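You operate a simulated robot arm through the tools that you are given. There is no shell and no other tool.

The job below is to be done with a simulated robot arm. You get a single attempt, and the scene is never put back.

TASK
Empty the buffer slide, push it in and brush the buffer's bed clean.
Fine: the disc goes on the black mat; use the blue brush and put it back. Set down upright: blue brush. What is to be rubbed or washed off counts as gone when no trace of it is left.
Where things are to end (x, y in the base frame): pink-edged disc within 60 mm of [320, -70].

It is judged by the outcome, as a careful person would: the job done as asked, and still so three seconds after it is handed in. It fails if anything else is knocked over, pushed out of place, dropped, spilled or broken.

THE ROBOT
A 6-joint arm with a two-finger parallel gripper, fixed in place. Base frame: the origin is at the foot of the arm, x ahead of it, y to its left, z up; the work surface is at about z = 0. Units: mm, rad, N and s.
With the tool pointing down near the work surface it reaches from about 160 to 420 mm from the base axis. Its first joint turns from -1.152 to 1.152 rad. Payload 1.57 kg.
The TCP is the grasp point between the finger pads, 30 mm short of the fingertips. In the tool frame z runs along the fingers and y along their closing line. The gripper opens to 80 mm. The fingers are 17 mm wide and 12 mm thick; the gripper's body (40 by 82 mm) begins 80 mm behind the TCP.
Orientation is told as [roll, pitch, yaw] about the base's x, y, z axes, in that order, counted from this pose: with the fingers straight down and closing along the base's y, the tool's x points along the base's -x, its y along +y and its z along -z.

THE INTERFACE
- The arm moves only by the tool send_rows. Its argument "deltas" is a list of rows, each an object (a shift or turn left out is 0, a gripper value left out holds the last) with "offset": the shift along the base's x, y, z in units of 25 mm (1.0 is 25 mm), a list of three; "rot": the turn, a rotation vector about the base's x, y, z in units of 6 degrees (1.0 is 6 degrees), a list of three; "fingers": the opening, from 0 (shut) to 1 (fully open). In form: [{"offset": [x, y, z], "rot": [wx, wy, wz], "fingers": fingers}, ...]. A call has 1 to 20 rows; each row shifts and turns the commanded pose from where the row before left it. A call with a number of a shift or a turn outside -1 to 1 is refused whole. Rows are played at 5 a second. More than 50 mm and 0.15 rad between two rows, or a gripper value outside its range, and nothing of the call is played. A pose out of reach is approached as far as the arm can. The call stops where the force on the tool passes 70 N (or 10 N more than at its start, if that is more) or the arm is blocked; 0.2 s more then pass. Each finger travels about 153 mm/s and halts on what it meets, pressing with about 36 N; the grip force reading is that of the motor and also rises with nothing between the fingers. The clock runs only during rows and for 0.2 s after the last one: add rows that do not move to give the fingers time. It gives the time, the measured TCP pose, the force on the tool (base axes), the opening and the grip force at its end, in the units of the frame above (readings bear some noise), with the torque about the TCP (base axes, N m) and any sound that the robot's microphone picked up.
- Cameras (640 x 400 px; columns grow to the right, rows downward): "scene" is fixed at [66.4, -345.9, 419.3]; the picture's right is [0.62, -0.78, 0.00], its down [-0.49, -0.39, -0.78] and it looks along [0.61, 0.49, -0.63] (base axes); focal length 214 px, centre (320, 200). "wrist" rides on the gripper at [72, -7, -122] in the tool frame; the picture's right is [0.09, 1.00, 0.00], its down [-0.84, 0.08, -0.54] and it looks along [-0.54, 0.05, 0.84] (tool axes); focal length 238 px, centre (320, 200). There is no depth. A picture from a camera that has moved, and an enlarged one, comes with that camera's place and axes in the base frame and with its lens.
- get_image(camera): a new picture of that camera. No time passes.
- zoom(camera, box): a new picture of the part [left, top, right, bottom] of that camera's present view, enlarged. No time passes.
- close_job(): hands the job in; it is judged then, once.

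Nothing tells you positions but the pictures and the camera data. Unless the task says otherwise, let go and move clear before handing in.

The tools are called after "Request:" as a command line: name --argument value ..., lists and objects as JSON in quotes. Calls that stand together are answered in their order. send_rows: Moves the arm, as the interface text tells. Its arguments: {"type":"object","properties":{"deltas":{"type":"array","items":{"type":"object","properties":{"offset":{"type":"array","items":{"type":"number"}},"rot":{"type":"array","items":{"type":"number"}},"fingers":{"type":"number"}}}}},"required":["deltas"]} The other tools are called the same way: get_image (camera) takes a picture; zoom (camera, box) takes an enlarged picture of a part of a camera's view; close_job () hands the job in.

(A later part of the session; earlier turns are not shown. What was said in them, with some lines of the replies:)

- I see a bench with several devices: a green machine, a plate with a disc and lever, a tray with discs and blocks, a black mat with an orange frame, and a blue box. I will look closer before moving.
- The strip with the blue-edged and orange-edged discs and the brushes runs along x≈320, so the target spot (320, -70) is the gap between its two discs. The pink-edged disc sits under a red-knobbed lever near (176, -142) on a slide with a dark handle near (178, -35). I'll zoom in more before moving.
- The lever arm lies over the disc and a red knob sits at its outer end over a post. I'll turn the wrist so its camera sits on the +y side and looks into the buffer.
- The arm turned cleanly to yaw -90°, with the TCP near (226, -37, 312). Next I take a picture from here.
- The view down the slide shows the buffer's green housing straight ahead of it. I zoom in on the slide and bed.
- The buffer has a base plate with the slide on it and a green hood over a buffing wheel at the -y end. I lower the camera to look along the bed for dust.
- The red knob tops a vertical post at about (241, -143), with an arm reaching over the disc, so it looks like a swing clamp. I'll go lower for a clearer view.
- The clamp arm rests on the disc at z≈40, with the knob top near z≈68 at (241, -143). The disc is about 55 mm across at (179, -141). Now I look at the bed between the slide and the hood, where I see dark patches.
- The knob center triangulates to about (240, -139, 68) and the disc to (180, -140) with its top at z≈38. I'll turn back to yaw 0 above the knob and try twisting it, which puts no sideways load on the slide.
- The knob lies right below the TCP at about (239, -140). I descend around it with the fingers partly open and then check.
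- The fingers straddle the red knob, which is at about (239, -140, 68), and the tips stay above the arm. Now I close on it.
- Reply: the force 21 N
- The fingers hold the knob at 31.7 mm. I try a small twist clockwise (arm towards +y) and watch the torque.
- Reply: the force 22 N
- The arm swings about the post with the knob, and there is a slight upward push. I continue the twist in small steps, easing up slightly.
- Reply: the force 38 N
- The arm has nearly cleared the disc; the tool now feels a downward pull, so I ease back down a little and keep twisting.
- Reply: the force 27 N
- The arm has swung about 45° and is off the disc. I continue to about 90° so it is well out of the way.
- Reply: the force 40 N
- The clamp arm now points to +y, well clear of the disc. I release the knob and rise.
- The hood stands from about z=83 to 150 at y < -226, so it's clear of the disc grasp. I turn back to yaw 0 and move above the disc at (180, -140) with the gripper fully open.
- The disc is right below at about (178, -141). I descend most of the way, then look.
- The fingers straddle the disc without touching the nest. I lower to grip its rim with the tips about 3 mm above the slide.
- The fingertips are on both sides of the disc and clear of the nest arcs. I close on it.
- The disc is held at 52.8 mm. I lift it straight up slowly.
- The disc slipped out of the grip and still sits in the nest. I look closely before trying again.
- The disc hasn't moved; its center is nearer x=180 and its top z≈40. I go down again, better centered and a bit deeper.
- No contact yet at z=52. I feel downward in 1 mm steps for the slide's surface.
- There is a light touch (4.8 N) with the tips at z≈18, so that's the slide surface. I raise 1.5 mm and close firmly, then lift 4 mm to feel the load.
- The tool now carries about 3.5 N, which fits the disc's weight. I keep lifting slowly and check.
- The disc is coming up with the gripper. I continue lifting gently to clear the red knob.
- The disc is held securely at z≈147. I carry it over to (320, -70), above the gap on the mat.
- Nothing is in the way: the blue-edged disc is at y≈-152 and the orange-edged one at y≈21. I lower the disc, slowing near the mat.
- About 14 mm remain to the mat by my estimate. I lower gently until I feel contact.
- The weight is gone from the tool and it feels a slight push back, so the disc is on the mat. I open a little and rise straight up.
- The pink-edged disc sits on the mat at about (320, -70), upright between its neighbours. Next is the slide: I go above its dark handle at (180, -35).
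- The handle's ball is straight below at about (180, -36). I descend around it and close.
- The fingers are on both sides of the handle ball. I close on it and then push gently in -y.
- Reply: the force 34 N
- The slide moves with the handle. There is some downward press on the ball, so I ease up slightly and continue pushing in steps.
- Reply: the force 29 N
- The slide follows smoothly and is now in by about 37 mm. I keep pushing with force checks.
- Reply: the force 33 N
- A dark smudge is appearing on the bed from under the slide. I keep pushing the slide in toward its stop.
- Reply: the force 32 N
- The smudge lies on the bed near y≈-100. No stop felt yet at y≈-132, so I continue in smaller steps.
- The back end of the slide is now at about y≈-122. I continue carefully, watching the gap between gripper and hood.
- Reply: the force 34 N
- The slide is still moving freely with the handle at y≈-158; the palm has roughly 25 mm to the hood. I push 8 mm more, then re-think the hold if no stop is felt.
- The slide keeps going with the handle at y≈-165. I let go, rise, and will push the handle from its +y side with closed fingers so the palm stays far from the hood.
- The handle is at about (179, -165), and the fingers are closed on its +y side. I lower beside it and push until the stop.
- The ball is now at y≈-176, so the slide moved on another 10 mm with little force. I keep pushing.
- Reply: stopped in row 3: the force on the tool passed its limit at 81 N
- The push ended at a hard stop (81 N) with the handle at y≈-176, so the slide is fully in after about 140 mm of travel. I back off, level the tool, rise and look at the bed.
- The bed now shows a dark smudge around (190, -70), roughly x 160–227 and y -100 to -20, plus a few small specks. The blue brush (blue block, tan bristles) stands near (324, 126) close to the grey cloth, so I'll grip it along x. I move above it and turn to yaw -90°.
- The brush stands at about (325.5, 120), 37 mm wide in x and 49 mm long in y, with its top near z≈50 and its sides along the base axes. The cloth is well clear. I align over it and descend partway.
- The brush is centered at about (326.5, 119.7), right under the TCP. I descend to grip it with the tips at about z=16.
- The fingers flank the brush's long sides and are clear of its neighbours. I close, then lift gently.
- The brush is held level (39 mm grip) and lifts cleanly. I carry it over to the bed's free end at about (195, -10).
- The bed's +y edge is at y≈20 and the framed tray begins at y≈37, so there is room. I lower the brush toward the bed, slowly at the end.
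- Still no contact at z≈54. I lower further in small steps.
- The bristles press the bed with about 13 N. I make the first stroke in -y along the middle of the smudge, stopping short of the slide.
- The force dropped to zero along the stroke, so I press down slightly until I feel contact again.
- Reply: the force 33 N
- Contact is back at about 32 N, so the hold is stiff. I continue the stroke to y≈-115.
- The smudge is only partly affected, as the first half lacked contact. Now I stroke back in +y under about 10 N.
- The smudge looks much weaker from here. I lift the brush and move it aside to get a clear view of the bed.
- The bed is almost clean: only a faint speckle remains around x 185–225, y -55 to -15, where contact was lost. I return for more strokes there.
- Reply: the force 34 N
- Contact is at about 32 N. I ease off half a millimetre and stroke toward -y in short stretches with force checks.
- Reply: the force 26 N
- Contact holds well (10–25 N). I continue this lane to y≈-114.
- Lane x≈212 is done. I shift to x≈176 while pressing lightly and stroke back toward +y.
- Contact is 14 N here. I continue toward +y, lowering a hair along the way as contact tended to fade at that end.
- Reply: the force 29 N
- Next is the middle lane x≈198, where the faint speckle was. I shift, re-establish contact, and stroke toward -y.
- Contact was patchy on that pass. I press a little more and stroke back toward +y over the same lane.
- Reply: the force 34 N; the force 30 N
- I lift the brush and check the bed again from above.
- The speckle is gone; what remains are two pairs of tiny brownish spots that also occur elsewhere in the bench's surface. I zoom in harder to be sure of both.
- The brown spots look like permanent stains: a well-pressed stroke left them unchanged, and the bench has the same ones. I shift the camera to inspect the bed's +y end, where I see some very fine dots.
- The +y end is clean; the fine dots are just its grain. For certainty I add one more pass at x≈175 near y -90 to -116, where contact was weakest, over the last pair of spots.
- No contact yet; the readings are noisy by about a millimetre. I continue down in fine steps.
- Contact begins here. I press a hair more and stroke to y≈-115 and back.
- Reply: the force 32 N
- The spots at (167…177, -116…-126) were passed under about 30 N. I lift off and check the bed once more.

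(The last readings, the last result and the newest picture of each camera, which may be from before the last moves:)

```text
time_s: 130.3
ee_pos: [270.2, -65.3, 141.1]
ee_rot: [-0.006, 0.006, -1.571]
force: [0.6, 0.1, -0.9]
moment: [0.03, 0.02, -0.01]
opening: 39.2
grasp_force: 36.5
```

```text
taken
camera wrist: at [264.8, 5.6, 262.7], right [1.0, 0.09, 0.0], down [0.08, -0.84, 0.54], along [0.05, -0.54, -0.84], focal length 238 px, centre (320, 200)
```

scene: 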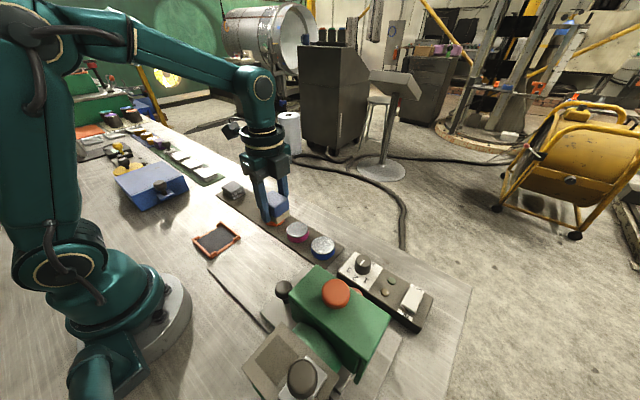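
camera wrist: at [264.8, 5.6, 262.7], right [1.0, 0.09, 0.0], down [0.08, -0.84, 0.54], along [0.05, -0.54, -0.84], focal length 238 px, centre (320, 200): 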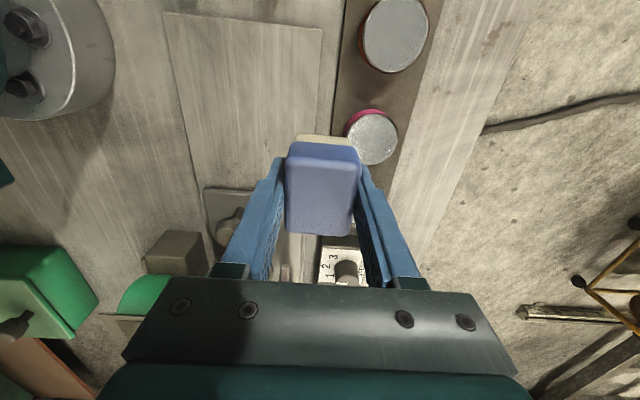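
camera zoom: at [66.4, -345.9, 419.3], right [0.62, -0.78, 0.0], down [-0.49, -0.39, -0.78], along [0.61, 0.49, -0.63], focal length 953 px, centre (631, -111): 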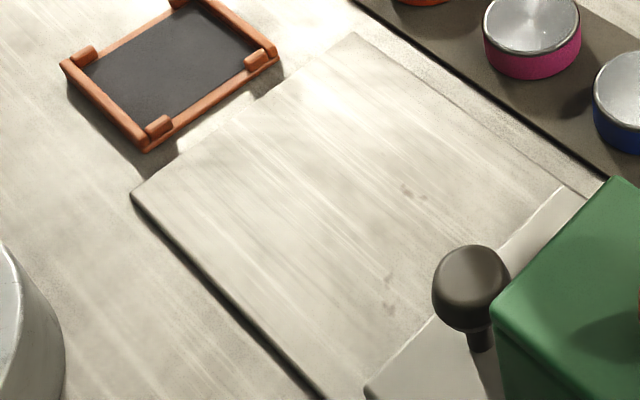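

The bed is clean: both spot pairs are unchanged under well-pressed strokes, so they belong to the surface. Now I carry the brush back to its place at about (326.5, 118.5).

Request:
send_rows --deltas '[{"offset": [0.2, 0.5, 0.1]}, {"offset": [0.22, 0.75, 0.1]}, {"offset": [0.22, 0.75, 0]}, {"offset": [0.22, 0.75, 0]}, {"offset": [0.22, 0.75, 0]}, {"offset": [0.22, 0.75, 0]}, {"offset": [0.22, 0.75, 0]}, {"offset": [0.22, 0.75, 0]}, {"offset": [0.22, 0.75, 0]}, {"offset": [0.2, 0.55, 0]}, {"offset": [0.1, 0.3, 0]}, {}]'

Request:
get_image --camera "wrist"

Request:
get_image --camera "scene"

```text
time_s: 132.9
ee_pos: [327.9, 118.3, 144.9]
ee_rot: [-0.003, 0.004, -1.572]
force: [-0.5, -0.2, -0.5]
moment: [0.02, -0.02, 0.04]
opening: 39.2
grasp_force: 36.3
```

```text
taken
camera wrist: at [321.7, 189.4, 267.7], right [1.0, 0.09, 0.0], down [0.08, -0.84, 0.54], along [0.05, -0.54, -0.84], focal length 238 px, centre (320, 200)
```

wrist: 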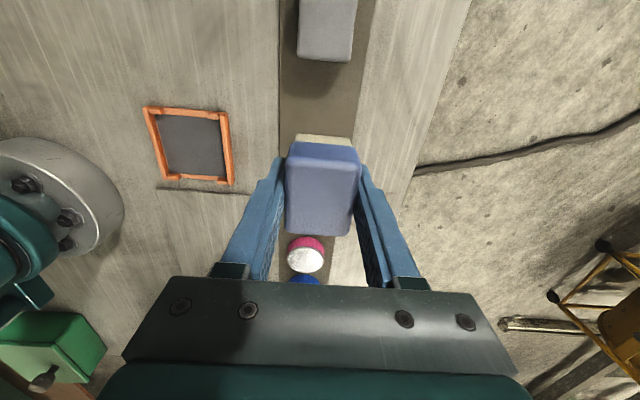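

```text
taken
```

scene: 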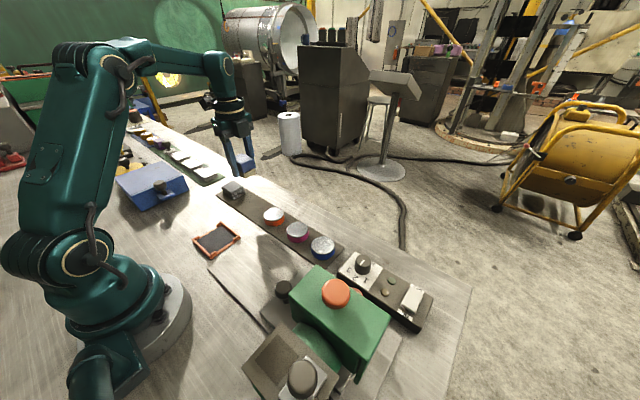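

The brush is above its old place, with the cloth and discs clear. I lower it, slowing for the last centimetres.

Request:
send_rows --deltas '[{"offset": [-0.04, 0.01, -0.6]}, {"offset": [0, 0, -0.8]}, {"offset": [0, 0, -0.8]}, {"offset": [0, 0, -0.8]}, {"offset": [0, 0, -0.5]}, {"offset": [0, 0, -0.3]}, {"offset": [0, 0, -0.1]}, {}]'

Request:
send_rows --deltas '[{"offset": [0, 0, -0.06]}, {}]'

Request:
zoom --camera "scene" --box '[200, 150, 310, 240]'

```text
time_s: 134.7
ee_pos: [326.4, 117.1, 48.6]
ee_rot: [-0.005, 0.005, -1.571]
force: [-0.2, 0.0, -0.2]
moment: [0.01, 0.01, -0.02]
opening: 39.4
grasp_force: 36.0
```

```text
time_s: 135.3
ee_pos: [325.8, 117.5, 48.9]
ee_rot: [-0.004, 0.006, -1.57]
force: [0.2, 0.5, -0.4]
moment: [0.03, 0.0, 0.01]
opening: 39.3
grasp_force: 35.9
```

```text
4.44 times, centred on (255, 195) of scene
camera zoom: at [66.4, -345.9, 419.3], right [0.62, -0.78, 0.0], down [-0.49, -0.39, -0.78], along [0.61, 0.49, -0.63], focal length 953 px, centre (609, 222)
```

zoom: 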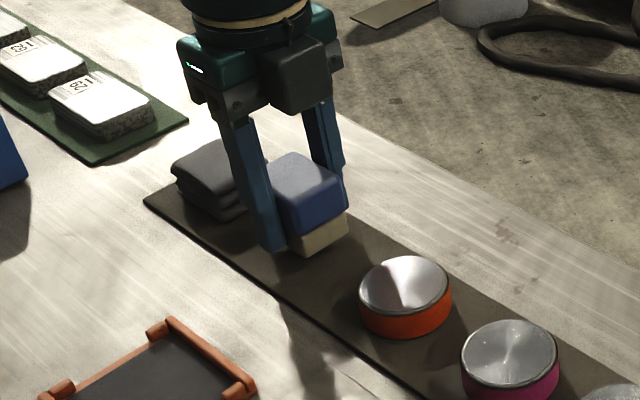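

The brush is still above the mat by roughly a centimetre. I keep lowering in small steps until contact.

Request:
send_rows --deltas '[{"offset": [0, 0, -0.08]}, {"offset": [0, 0, -0.08]}, {}]'

Request:
send_rows --deltas '[{"offset": [0, 0, -0.05]}, {"offset": [0, 0, -0.05]}, {}]'

Request:
send_rows --deltas '[{"offset": [0, 0, -0.03]}, {}]'

```text
time_s: 136.1
ee_pos: [325.0, 116.9, 44.1]
ee_rot: [-0.004, 0.005, -1.572]
force: [0.1, -0.5, -0.8]
moment: [-0.04, 0.0, -0.04]
opening: 39.3
grasp_force: 35.6
```

```text
time_s: 136.9
ee_pos: [326.1, 116.6, 42.1]
ee_rot: [-0.003, 0.004, -1.57]
force: [-0.5, 0.0, -0.2]
moment: [0.03, 0.0, 0.0]
opening: 39.3
grasp_force: 36.3
```

```text
time_s: 137.5
ee_pos: [326.0, 117.6, 40.5]
ee_rot: [-0.003, 0.006, -1.571]
force: [0.5, 0.2, -0.7]
moment: [-0.01, 0.01, 0.02]
opening: 39.4
grasp_force: 35.9
```

No contact yet at z≈40.5. I continue, nudging +1 mm in y to match its old place.

Request:
send_rows --deltas '[{"offset": [0, 0.05, -0.03]}, {}]'

Request:
send_rows --deltas '[{"offset": [0, 0, -0.03]}, {}]'

Request:
zoom --camera "scene" --box '[220, 165, 290, 225]'

```text
time_s: 138.1
ee_pos: [325.7, 118.8, 40.3]
ee_rot: [-0.003, 0.007, -1.571]
force: [-0.3, 0.1, -0.9]
moment: [-0.02, -0.01, 0.02]
opening: 39.2
grasp_force: 36.2
```

```text
time_s: 138.7
ee_pos: [327.0, 118.0, 39.5]
ee_rot: [-0.006, 0.006, -1.571]
force: [-0.7, 0.6, -0.7]
moment: [0.0, 0.01, 0.0]
opening: 39.2
grasp_force: 35.7
```

```text
6.67 times, centred on (255, 195) of scene
camera zoom: at [66.4, -345.9, 419.3], right [0.62, -0.78, 0.0], down [-0.49, -0.39, -0.78], along [0.61, 0.49, -0.63], focal length 1430 px, centre (753, 233)
```

zoom: 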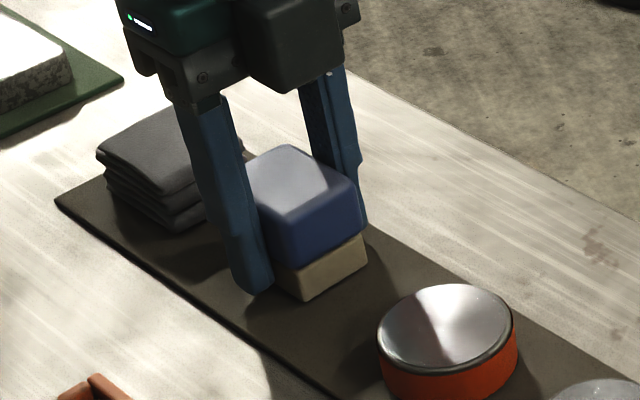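

The brush bottom is within about a millimetre of where it stood. I lower the last bit to contact.

Request:
send_rows --deltas '[{"offset": [0, 0, -0.03]}, {}]'

Request:
send_rows --deltas '[{"offset": [0, 0, -0.03]}, {}]'

```text
time_s: 139.3
ee_pos: [325.2, 119.4, 37.8]
ee_rot: [-0.004, 0.005, -1.57]
force: [0.5, -0.2, 0.4]
moment: [0.03, 0.01, 0.01]
opening: 39.3
grasp_force: 35.3
```

```text
time_s: 139.9
ee_pos: [326.1, 119.8, 36.6]
ee_rot: [-0.004, 0.004, -1.571]
force: [-1.1, -3.1, 3.8]
moment: [-0.15, -0.08, -0.07]
opening: 39.3
grasp_force: 36.1
```

Contact is felt (about 4 N). I open the fingers and rise straight up.

Request:
send_rows --deltas '[{"fingers": 0.55}, {"fingers": 0.85}, {}, {}, {"offset": [0, 0, 0.3]}, {"offset": [0, 0, 0.6]}, {"offset": [0, 0, 0.9]}, {"offset": [0, 0, 0.9]}, {"offset": [0, 0, 0.9]}, {"offset": [0, 0, 0.9]}, {}]'

Request:
get_image --camera "wrist"

Request:
get_image --camera "scene"

Request:
zoom --camera "scene" --box '[210, 165, 350, 270]'

```text
time_s: 142.3
ee_pos: [325.7, 119.7, 150.7]
ee_rot: [-0.004, 0.005, -1.571]
force: [-0.5, 0.7, 0.8]
moment: [0.03, -0.03, 0.0]
opening: 68.1
grasp_force: 0.1
```

```text
taken
camera wrist: at [321.0, 190.8, 272.3], right [1.0, 0.09, 0.0], down [0.08, -0.84, 0.54], along [0.05, -0.54, -0.84], focal length 238 px, centre (320, 200)
```

wrist: 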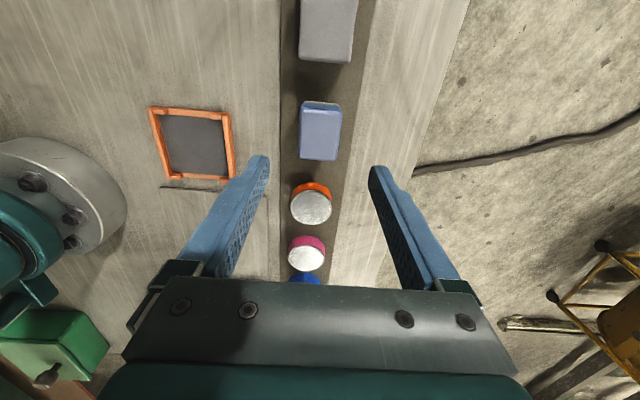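

```text
taken
```

scene: 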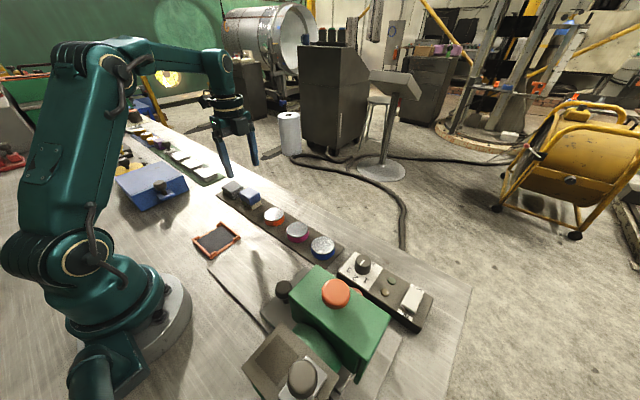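

```text
3.81 times, centred on (280, 218) of scene
camera zoom: at [66.4, -345.9, 419.3], right [0.62, -0.78, 0.0], down [-0.49, -0.39, -0.78], along [0.61, 0.49, -0.63], focal length 817 px, centre (472, 133)
```

zoom: 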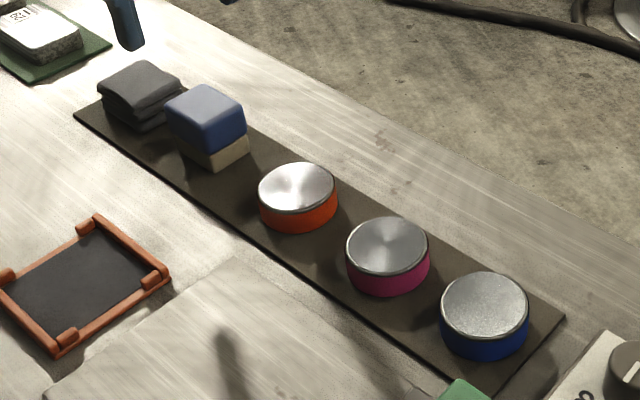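

The brush stands upright in its place and the disc is on the mat. I make a last inspection of the bed and slide with the empty gripper from above.

Request:
send_rows --deltas '[{"offset": [-0.4, -0.4, 0.6]}, {"offset": [-0.6, -0.6, 0.6]}, {"offset": [-0.6, -0.6, 0]}, {"offset": [-0.6, -0.6, 0]}, {"offset": [-0.6, -0.6, 0]}, {"offset": [-0.6, -0.6, 0]}, {"offset": [-0.6, -0.6, 0]}, {"offset": [-0.6, -0.6, 0]}, {"offset": [-0.5, -0.6, 0]}, {"offset": [0, -0.3, 0]}, {}]'

Request:
get_image --camera "wrist"

Request:
zoom --camera "wrist" --box '[240, 60, 400, 200]'

Request:
zoom --camera "wrist" --box '[270, 90, 370, 160]'

```text
time_s: 144.7
ee_pos: [199.3, -19.0, 180.1]
ee_rot: [-0.003, 0.007, -1.57]
force: [1.7, 0.3, -0.4]
moment: [-0.03, 0.0, 0.02]
opening: 67.9
grasp_force: 0.0
```

```text
taken
camera wrist: at [193.3, 52.1, 302.6], right [1.0, 0.09, 0.0], down [0.08, -0.84, 0.54], along [0.05, -0.54, -0.84], focal length 238 px, centre (320, 200)
```

wrist: 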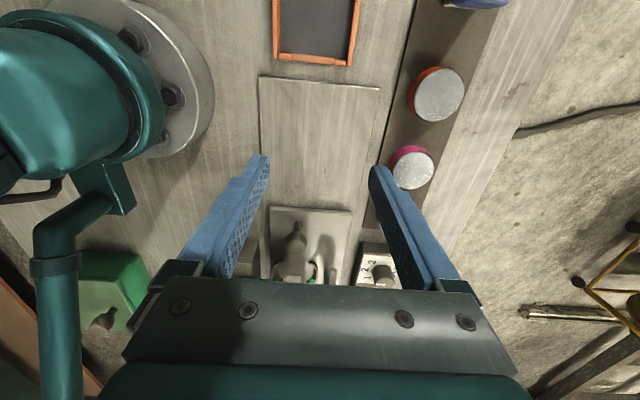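

```text
2.86 times, centred on (320, 130) of wrist
camera zoom: at [193.3, 52.1, 302.6], right [1.0, 0.09, 0.0], down [0.08, -0.84, 0.54], along [0.05, -0.54, -0.84], focal length 681 px, centre (320, 400)
```

zoom: 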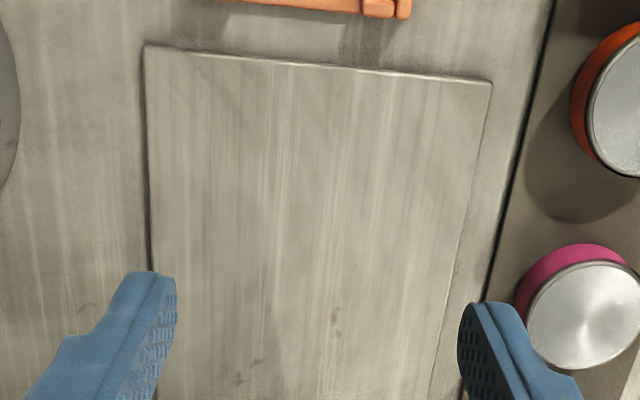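

```text
5.71 times, centred on (320, 125) of wrist
camera zoom: at [193.3, 52.1, 302.6], right [1.0, 0.09, 0.0], down [0.08, -0.84, 0.54], along [0.05, -0.54, -0.84], focal length 1362 px, centre (320, 629)
```

zoom: 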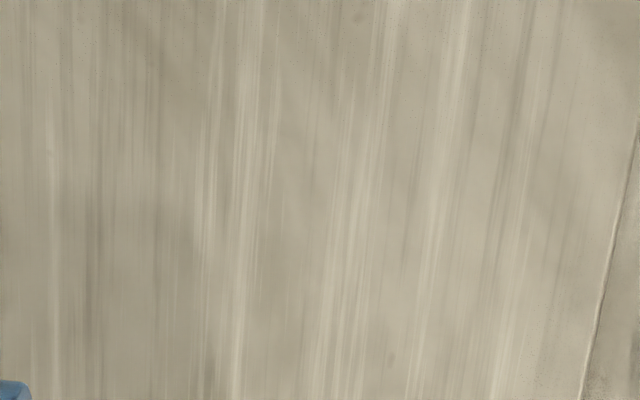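

The bed is clean, with only the surface's own stains left (the same ones appear on the bench beside it). One last check of the slide's position.

Request:
zoom --camera "wrist" --box '[250, 190, 370, 290]'

Request:
zoom --camera "scene" --box '[230, 240, 420, 400]'

```text
4.00 times, centred on (310, 240) of wrist
camera zoom: at [193.3, 52.1, 302.6], right [1.0, 0.09, 0.0], down [0.08, -0.84, 0.54], along [0.05, -0.54, -0.84], focal length 953 px, centre (360, 40)
```

zoom: 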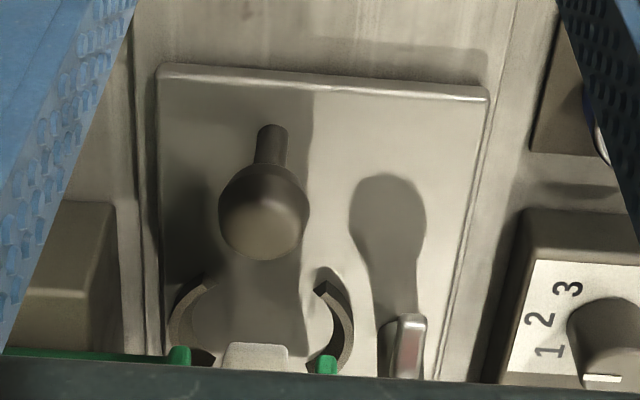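

```text
2.50 times, centred on (325, 320) of scene
camera zoom: at [66.4, -345.9, 419.3], right [0.62, -0.78, 0.0], down [-0.49, -0.39, -0.78], along [0.61, 0.49, -0.63], focal length 536 px, centre (308, -100)
```

zoom: 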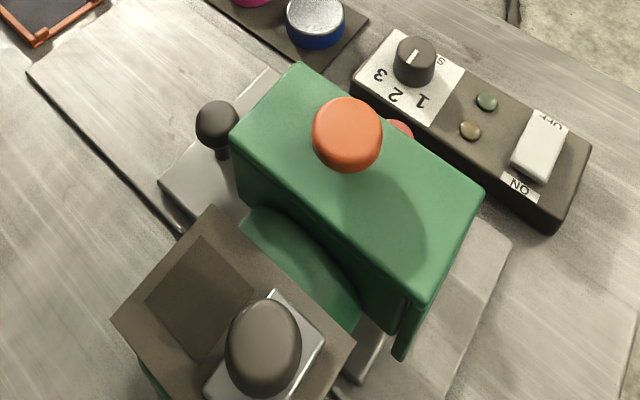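

The slide is in at its stop with the nest under the wheel, and everything else is where it was. I raise the arm clear and then hand in.

Request:
send_rows --deltas '[{"offset": [0.3, 0, 0.8]}, {"offset": [0.3, 0, 0.9]}, {"offset": [0.3, 0, 0.9]}, {"offset": [0.2, 0, 0.9]}, {}]'

Request:
get_image --camera "scene"

```text
time_s: 145.9
ee_pos: [228.4, -21.2, 267.1]
ee_rot: [-0.003, 0.004, -1.57]
force: [-0.1, 0.2, -0.5]
moment: [-0.01, 0.02, 0.0]
opening: 67.9
grasp_force: 0.1
```

```text
taken
```

scene: 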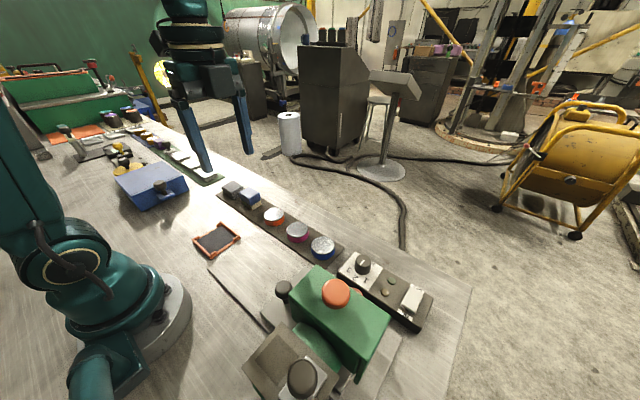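

The arm is clear, the disc is on the mat at about (320, -70), the slide is in, the bed is clean and the brush stands upright in its place. I hand the job in.

Request:
close_job

```text
The job is handed in.
```

The buffer slide is emptied and pushed in, its bed is brushed clean, and I've handed the job in. I don't have the verdict.

- **Disc:** the pink-edged disc stands on the mat strip at about (320, -70), between the orange-edged and blue-edged discs. My first grip slipped as I lifted, but the disc stayed in its holder on the slide, and the second grip held.
- **Mat:** I took "the black mat" to be the dark strip there, because the orange-framed black panel is at about (180, 83), well outside your 60 mm limit.
- **Slide:** it went in about 140 mm to a hard stop. I had to swing the clamp arm off the disc first and left it open.
- **Bed:** the dark smudge is gone in close-up views from both cameras. Two pairs of tiny brown spots remain. Firm brushing did not change them and the bench has the same marks, so I took them as part of the surface.
- **Brush:** the blue brush is back upright within a few millimetres of where it stood. It slid up a few millimetres in the grip while brushing.

Nothing else looked moved or knocked over in the last pictures, and the arm was raised clear before handing in.
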